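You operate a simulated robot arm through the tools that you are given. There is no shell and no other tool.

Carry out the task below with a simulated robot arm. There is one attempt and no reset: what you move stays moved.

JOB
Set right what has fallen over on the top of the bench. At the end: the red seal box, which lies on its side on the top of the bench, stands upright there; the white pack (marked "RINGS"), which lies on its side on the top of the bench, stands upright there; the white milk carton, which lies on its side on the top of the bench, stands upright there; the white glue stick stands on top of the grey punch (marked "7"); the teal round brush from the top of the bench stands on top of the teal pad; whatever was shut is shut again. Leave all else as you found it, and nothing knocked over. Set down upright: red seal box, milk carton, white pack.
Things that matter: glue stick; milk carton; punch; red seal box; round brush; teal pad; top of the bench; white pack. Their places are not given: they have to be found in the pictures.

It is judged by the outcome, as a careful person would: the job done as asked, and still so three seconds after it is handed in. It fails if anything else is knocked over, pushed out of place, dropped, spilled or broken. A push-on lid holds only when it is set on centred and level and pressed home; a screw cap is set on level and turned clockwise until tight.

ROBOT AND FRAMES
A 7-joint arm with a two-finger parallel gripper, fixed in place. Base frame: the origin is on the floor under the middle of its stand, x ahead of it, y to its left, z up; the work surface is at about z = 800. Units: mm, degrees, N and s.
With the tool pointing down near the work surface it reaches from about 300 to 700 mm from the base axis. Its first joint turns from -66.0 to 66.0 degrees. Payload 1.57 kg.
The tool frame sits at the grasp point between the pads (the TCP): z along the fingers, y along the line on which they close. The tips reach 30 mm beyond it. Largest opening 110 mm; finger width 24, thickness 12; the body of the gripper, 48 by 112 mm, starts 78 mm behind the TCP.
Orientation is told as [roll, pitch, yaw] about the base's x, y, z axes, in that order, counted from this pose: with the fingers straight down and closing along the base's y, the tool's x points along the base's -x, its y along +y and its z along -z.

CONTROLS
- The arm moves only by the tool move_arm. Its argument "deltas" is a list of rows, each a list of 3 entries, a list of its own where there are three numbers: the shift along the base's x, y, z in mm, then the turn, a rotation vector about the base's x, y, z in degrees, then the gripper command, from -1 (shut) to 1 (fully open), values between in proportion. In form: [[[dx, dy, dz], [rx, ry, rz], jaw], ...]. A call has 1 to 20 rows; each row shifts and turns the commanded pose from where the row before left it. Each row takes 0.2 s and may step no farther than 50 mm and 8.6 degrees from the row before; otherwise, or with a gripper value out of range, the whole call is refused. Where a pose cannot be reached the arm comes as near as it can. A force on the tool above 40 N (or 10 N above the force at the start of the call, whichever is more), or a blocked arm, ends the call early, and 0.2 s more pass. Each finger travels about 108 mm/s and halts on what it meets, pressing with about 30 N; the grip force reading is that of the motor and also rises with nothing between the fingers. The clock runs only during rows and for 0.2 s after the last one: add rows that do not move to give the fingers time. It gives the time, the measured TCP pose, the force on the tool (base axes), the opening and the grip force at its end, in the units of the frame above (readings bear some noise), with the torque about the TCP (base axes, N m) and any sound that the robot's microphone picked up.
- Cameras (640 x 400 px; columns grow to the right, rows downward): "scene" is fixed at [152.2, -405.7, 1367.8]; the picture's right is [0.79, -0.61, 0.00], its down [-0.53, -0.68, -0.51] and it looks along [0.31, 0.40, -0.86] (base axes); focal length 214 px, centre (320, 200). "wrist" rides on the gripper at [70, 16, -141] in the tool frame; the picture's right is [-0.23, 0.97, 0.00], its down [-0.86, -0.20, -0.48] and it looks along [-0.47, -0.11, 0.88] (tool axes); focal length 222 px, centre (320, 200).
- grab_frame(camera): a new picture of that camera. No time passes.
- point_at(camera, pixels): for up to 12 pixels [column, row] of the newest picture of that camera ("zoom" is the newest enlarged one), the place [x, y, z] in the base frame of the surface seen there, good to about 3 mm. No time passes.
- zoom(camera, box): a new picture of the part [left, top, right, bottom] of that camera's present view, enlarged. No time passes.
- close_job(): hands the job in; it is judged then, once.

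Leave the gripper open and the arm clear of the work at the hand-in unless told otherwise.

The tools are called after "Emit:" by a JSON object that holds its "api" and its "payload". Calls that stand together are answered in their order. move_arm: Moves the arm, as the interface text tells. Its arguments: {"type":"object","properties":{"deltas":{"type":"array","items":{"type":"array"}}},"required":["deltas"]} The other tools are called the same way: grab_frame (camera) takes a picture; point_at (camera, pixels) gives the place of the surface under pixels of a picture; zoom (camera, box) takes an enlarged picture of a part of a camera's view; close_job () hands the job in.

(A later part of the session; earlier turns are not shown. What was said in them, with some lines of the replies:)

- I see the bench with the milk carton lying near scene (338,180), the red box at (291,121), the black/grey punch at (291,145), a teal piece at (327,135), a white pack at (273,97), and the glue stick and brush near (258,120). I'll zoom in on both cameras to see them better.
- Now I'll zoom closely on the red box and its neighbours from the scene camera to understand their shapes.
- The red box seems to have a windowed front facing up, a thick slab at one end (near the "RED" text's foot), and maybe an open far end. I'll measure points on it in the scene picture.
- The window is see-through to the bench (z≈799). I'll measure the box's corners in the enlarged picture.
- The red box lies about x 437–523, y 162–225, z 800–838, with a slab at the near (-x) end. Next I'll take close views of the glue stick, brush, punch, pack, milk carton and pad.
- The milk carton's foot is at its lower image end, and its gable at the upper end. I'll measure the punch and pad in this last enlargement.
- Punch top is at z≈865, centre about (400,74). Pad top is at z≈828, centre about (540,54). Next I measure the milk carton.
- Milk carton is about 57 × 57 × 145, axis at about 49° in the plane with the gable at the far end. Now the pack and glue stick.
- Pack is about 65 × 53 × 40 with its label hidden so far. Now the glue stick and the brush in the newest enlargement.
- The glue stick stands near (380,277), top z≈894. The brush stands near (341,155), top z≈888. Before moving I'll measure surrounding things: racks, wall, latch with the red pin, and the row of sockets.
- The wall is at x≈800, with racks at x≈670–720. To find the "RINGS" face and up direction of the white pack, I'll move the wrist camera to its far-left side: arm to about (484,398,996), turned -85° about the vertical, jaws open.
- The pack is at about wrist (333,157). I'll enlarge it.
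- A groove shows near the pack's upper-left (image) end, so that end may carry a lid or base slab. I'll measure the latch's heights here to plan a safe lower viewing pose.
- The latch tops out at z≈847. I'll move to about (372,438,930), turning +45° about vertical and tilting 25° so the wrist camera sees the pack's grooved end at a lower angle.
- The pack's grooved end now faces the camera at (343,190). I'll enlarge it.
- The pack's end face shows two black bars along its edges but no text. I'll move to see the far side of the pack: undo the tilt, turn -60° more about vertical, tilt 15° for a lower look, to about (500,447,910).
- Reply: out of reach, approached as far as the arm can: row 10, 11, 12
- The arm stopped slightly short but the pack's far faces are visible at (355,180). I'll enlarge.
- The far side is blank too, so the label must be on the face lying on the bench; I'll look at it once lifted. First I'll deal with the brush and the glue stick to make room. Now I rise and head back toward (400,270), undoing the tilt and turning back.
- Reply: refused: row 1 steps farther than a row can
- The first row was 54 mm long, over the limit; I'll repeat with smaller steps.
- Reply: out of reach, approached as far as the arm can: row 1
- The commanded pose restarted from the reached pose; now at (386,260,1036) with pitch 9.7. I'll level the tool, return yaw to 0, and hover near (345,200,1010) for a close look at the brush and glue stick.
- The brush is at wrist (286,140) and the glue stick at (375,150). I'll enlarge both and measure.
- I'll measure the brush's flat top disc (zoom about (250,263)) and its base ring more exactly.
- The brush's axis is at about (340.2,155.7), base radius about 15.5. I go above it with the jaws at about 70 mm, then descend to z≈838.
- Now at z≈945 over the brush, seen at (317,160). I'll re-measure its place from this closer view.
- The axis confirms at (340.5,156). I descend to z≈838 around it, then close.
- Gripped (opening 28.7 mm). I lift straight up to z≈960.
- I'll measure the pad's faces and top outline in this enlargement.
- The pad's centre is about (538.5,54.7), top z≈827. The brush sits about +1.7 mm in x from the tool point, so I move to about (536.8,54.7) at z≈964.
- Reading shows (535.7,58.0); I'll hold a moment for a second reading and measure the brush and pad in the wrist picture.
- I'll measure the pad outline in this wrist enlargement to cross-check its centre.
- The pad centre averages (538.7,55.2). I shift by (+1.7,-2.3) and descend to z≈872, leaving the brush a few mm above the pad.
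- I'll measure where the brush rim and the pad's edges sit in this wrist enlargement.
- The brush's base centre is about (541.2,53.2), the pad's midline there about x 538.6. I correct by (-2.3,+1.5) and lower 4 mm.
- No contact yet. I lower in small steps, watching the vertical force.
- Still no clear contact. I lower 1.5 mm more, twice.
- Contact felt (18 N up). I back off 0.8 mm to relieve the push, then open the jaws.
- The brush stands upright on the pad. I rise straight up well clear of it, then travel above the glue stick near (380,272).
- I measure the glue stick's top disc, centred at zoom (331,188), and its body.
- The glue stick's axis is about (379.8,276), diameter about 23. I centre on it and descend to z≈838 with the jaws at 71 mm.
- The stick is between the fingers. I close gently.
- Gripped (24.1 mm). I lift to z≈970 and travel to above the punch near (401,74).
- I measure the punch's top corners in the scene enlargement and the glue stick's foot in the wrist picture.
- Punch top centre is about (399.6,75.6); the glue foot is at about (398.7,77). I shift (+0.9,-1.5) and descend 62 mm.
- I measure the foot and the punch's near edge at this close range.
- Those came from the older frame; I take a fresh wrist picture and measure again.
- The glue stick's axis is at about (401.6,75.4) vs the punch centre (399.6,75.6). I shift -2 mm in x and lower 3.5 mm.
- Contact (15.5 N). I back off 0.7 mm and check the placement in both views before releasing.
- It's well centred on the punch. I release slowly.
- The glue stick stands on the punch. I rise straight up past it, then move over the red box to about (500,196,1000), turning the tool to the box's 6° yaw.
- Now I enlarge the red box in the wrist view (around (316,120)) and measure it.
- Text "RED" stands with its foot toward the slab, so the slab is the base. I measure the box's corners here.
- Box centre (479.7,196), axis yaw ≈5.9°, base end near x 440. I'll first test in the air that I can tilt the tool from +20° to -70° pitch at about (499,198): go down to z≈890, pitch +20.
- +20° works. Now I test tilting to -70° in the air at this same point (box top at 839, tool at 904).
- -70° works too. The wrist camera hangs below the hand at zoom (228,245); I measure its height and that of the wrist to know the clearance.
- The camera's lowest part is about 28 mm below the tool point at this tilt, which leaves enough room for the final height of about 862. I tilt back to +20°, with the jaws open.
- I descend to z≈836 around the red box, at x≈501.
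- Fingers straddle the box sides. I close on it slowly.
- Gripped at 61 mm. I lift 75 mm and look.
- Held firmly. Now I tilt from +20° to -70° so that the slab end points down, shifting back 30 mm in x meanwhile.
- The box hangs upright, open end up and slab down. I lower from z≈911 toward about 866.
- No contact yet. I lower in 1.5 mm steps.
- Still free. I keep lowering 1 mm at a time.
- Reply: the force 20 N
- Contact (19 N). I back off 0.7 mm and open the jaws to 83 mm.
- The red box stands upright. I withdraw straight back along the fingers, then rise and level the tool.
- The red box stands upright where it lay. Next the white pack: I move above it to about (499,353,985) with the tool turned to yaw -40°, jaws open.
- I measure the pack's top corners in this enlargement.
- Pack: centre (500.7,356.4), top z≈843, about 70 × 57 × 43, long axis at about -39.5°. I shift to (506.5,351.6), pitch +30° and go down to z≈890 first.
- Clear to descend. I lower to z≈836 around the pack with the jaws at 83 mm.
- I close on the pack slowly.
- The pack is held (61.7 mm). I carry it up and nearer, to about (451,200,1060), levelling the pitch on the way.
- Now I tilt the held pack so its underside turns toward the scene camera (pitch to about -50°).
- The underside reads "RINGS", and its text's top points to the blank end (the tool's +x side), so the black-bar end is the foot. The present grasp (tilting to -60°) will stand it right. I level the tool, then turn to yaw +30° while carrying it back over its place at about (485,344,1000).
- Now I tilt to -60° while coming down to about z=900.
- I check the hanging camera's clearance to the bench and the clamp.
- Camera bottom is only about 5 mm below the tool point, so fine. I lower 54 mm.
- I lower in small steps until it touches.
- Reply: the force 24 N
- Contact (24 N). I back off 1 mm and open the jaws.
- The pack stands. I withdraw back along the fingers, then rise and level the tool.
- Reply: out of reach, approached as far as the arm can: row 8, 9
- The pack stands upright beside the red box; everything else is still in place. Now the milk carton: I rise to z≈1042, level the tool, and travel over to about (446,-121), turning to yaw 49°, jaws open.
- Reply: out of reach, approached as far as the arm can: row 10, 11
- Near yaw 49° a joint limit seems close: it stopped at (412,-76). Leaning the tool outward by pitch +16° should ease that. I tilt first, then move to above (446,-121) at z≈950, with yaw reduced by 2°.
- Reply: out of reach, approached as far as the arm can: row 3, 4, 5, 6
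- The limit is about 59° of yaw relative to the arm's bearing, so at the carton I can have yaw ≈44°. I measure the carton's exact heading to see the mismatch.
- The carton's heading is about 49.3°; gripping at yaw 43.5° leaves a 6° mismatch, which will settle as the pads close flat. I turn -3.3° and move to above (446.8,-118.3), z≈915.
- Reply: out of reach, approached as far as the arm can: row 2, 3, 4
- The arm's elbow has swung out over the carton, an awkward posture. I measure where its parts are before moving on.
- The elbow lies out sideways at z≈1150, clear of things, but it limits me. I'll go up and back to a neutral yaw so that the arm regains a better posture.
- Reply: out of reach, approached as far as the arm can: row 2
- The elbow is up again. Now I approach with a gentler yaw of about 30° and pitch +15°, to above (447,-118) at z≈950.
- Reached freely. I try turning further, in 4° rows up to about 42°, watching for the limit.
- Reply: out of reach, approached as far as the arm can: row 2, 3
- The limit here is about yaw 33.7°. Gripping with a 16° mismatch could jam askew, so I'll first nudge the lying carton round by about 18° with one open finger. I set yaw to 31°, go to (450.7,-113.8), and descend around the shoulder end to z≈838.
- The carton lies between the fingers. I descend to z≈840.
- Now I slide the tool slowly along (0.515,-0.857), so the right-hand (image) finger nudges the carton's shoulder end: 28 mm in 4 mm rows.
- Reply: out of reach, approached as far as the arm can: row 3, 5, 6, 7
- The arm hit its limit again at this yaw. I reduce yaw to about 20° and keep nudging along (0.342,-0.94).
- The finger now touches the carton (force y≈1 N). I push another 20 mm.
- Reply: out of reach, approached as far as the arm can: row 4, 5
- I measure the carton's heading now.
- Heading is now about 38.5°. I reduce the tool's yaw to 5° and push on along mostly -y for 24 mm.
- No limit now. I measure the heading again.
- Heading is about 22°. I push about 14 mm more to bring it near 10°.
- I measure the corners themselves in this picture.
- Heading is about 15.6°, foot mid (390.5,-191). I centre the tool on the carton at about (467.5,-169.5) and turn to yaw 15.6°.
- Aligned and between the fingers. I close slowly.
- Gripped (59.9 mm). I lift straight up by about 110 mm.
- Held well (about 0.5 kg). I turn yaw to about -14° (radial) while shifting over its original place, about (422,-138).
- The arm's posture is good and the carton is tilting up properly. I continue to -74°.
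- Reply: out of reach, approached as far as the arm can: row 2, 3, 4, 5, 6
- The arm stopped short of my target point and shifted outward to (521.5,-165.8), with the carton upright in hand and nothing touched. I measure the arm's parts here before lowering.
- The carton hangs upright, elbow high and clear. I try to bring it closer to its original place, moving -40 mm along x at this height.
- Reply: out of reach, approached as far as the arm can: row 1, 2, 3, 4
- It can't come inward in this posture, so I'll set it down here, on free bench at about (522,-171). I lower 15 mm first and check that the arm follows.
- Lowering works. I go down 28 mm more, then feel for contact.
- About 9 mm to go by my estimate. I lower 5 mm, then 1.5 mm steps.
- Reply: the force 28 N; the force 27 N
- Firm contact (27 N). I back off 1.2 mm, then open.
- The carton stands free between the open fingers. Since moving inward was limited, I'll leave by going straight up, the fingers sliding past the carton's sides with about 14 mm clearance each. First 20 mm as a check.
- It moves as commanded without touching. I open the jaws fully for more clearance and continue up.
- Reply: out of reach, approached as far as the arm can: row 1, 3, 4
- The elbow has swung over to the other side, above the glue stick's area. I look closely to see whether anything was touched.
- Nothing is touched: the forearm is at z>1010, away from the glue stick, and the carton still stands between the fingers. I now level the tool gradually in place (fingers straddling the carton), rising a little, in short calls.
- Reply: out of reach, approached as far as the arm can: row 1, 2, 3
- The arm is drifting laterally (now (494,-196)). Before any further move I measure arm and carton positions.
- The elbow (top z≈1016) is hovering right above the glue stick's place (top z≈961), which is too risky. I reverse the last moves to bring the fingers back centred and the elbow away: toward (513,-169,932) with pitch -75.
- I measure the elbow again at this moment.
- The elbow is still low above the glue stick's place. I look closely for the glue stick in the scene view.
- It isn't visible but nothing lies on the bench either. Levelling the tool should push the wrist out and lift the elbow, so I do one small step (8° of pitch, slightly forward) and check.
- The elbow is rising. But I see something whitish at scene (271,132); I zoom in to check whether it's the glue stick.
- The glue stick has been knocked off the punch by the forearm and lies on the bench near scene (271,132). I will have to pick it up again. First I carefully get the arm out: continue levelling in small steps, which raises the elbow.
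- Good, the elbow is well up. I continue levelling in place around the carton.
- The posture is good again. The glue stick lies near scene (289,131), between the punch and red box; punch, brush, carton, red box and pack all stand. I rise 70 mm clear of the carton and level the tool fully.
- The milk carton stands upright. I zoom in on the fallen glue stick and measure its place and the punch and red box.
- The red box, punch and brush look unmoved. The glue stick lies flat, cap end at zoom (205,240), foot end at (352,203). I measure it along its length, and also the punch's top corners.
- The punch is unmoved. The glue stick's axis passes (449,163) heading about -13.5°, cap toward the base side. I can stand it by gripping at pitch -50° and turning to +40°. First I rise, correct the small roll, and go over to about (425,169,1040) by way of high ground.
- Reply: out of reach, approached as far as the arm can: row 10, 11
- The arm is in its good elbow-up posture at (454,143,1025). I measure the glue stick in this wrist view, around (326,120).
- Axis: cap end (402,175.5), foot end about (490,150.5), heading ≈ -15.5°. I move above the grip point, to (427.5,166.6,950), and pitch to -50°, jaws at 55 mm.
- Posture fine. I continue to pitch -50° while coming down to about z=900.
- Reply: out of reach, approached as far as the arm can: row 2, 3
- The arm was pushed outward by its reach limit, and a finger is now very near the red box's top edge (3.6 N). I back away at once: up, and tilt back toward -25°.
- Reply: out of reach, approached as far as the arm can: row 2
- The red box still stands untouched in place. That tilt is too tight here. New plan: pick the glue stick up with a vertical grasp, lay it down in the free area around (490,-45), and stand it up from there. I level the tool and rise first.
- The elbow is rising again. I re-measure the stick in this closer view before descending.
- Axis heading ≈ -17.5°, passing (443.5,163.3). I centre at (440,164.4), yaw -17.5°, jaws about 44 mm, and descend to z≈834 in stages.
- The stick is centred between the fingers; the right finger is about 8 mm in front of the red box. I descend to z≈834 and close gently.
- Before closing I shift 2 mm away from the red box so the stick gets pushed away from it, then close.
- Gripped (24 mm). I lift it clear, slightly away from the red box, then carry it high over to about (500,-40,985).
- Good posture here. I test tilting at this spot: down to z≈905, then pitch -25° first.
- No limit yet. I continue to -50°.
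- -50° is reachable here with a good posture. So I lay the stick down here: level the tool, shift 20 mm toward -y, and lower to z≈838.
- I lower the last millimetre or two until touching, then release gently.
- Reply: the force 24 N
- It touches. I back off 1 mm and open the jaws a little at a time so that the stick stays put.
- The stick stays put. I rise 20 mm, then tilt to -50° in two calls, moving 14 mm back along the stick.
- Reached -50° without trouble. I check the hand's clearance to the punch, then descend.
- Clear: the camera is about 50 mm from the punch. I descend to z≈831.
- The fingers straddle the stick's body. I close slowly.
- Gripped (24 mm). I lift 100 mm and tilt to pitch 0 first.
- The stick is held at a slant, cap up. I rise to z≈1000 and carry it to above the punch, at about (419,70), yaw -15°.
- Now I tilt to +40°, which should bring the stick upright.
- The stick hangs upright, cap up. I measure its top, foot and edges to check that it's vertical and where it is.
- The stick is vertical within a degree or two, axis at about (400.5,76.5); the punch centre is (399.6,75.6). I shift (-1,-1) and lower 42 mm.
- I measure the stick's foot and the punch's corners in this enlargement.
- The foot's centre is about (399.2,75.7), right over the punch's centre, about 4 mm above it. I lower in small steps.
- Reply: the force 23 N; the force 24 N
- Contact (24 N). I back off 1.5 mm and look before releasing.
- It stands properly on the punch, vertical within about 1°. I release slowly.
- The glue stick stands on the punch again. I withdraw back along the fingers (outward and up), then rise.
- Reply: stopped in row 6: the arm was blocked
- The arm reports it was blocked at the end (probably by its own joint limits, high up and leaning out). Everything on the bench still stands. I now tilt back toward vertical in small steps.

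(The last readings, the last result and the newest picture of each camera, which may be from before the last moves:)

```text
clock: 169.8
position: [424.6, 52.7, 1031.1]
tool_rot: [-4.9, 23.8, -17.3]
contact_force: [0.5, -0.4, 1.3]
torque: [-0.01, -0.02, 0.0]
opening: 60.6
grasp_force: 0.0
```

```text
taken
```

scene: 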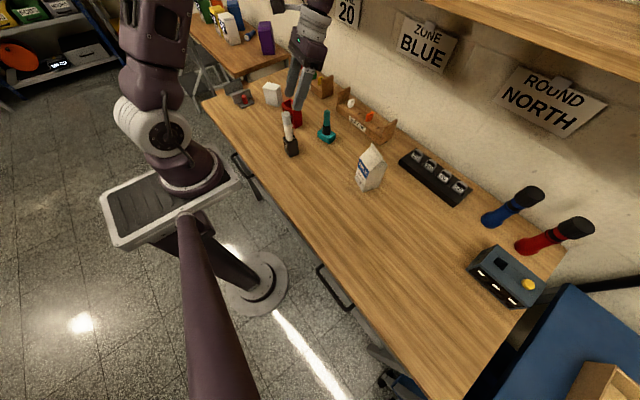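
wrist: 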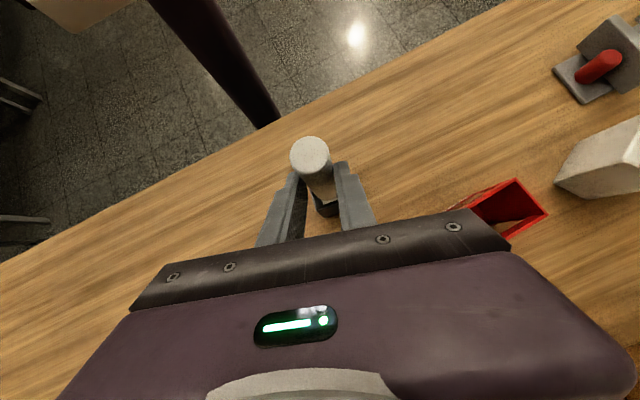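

I finish levelling and correct the roll, then rise toward the starting place near (380,110,1090).

Emit:
{"api": "move_arm", "payload": {"deltas": [[[0, 0, 5], [-2.36, -7.57, 0], 0.1], [[0, 0, 5], [-2.36, -7.57, 0], 0.1], [[0, 0, 5], [-2.36, -7.57, 0], 0.3], [[0, 0, 5], [4.68, -1.46, 0], 0.6], [[0, 0, 10], [0, 0, 4], 1], [[-5, 8, 10], [0, 0, 4], 1], [[-8, 12, 10], [0, 0, 4], 1], [[-8, 15, 5], [0, 0, 4], 1], [[-8, 15, 0], [0, 0, 1], 1], [[0, 0, 0], [0, 0, 0], 1]]}}

Emit:
{"api": "grab_frame", "payload": {"camera": "scene"}}

Emit:
{"api": "grab_frame", "payload": {"camera": "wrist"}}

Emit:
{"api": "zoom", "payload": {"camera": "scene", "box": [220, 60, 400, 200]}}

```text
clock: 172.0
position: [394.4, 100.7, 1085.1]
tool_rot: [0.0, 0.1, -0.4]
contact_force: [0.3, 0.1, 0.6]
torque: [0.02, -0.01, -0.02]
opening: 110.0
grasp_force: 0.0
```

```text
taken
```

scene: 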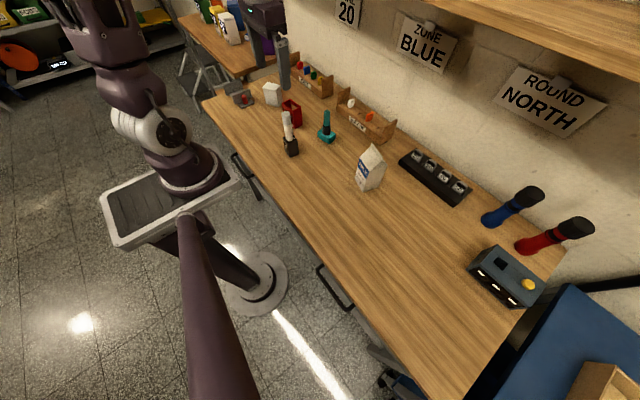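

```text
taken
```

wrist: 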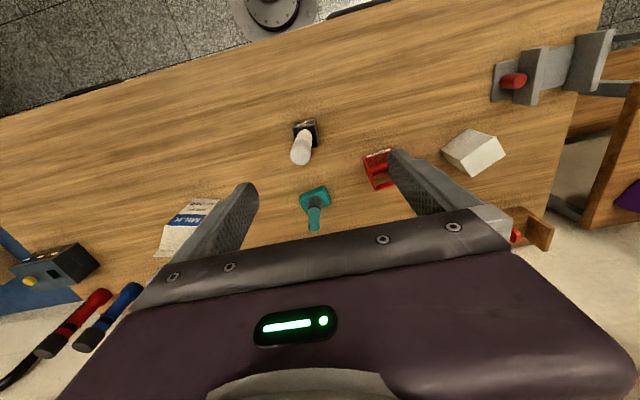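

```text
2.86 times, centred on (310, 130) of scene
```

zoom: 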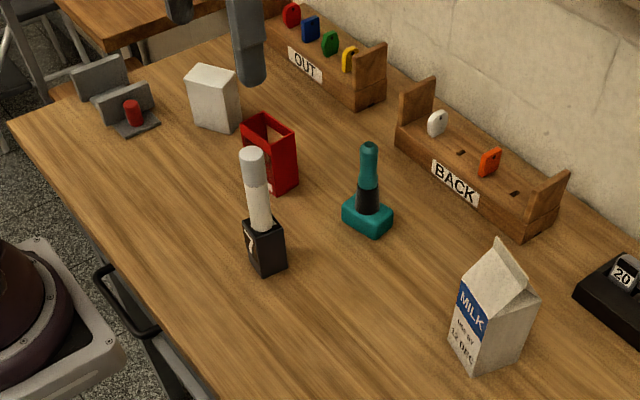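

All five stand as asked. I make a last close check of the glue stick/punch, brush/pad, red box/pack, and carton.

Emit:
{"api": "zoom", "payload": {"camera": "scene", "box": [270, 95, 350, 165]}}

Emit:
{"api": "zoom", "payload": {"camera": "scene", "box": [255, 70, 315, 130]}}

Emit:
{"api": "zoom", "payload": {"camera": "scene", "box": [340, 130, 400, 205]}}

Emit:
{"api": "point_at", "payload": {"camera": "scene", "pixels": [[287, 116], [327, 112], [325, 136], [320, 133], [333, 137], [292, 148], [370, 150], [272, 85], [292, 102], [379, 160], [360, 170], [366, 185]]}}

```text
5.71 times, centred on (310, 130) of scene
```

zoom: 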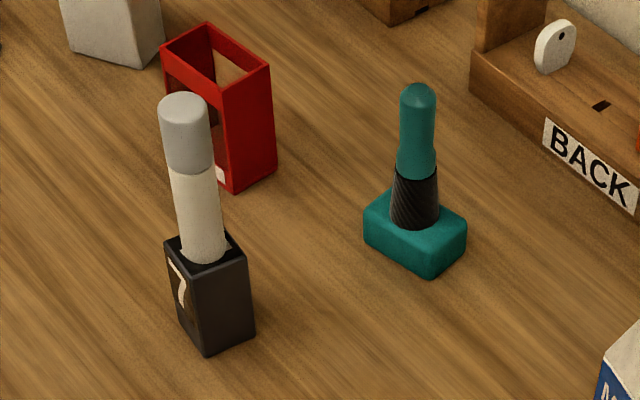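

```text
6.67 times, centred on (285, 100) of scene
```

zoom: 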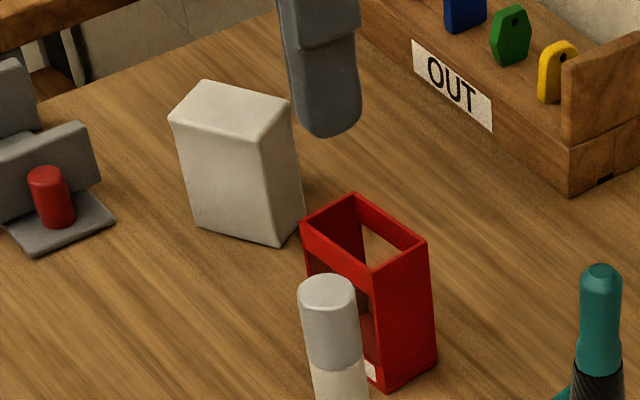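

```text
5.33 times, centred on (370, 168) of scene
```

zoom: 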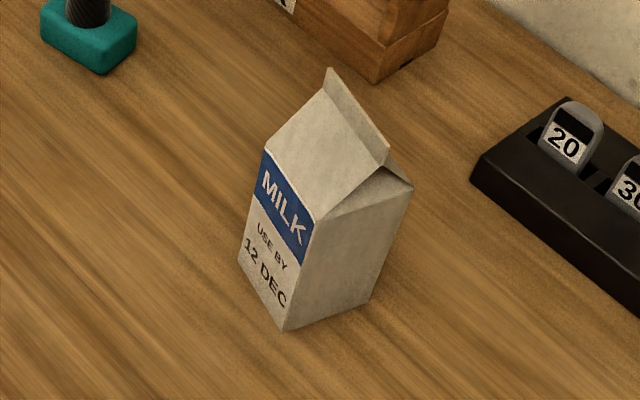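

```text
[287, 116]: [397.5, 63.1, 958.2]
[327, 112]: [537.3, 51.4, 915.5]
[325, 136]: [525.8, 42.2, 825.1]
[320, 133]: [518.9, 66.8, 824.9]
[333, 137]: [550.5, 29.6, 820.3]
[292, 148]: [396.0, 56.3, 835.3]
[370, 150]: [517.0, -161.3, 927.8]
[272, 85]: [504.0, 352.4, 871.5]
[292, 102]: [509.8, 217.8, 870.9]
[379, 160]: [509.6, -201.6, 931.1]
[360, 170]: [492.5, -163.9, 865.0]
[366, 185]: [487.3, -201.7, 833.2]
```

Everything checks out. The red box, the RINGS pack and the milk carton stand upright. The glue stick stands on the punch, and the brush stands on its pad. The racks and clamp are as they were, the gripper is open, and the arm is clear. I hand in the job.

Emit:
{"api": "close_job", "payload": {}}

```text
The job is handed in.
```

The job is handed in, and everything asked for was in place at the last check. I knocked the glue stick over once along the way and had to put it back.

- **Set upright:** the red seal box, the white RINGS pack and the milk carton all stand on the bench.
- **Glue stick:** it stands centred on the punch marked "7". While I was backing away from the milk carton, the arm's forearm knocked it off. It fell onto the bench beside the red box. I picked it up, stood it back on the punch, and saw no damage in the pictures.
- **Brush:** it stands on the teal pad.
- **Milk carton:** it stands about 100 mm from where it lay, because the arm could not hold it upright any closer in. I also turned it with a finger while it was lying down to get a straight grip.
- **Red box:** a finger came very close to its top edge, or touched it lightly, at one point. It stayed standing where I had set it.
- **Arm:** it reported being blocked once while rising after the last placement. I saw nothing disturbed.

The racks, the clamp and the other things looked unchanged in the last pictures, and I opened nothing that would need shutting. The gripper is open and the arm is clear of the work.
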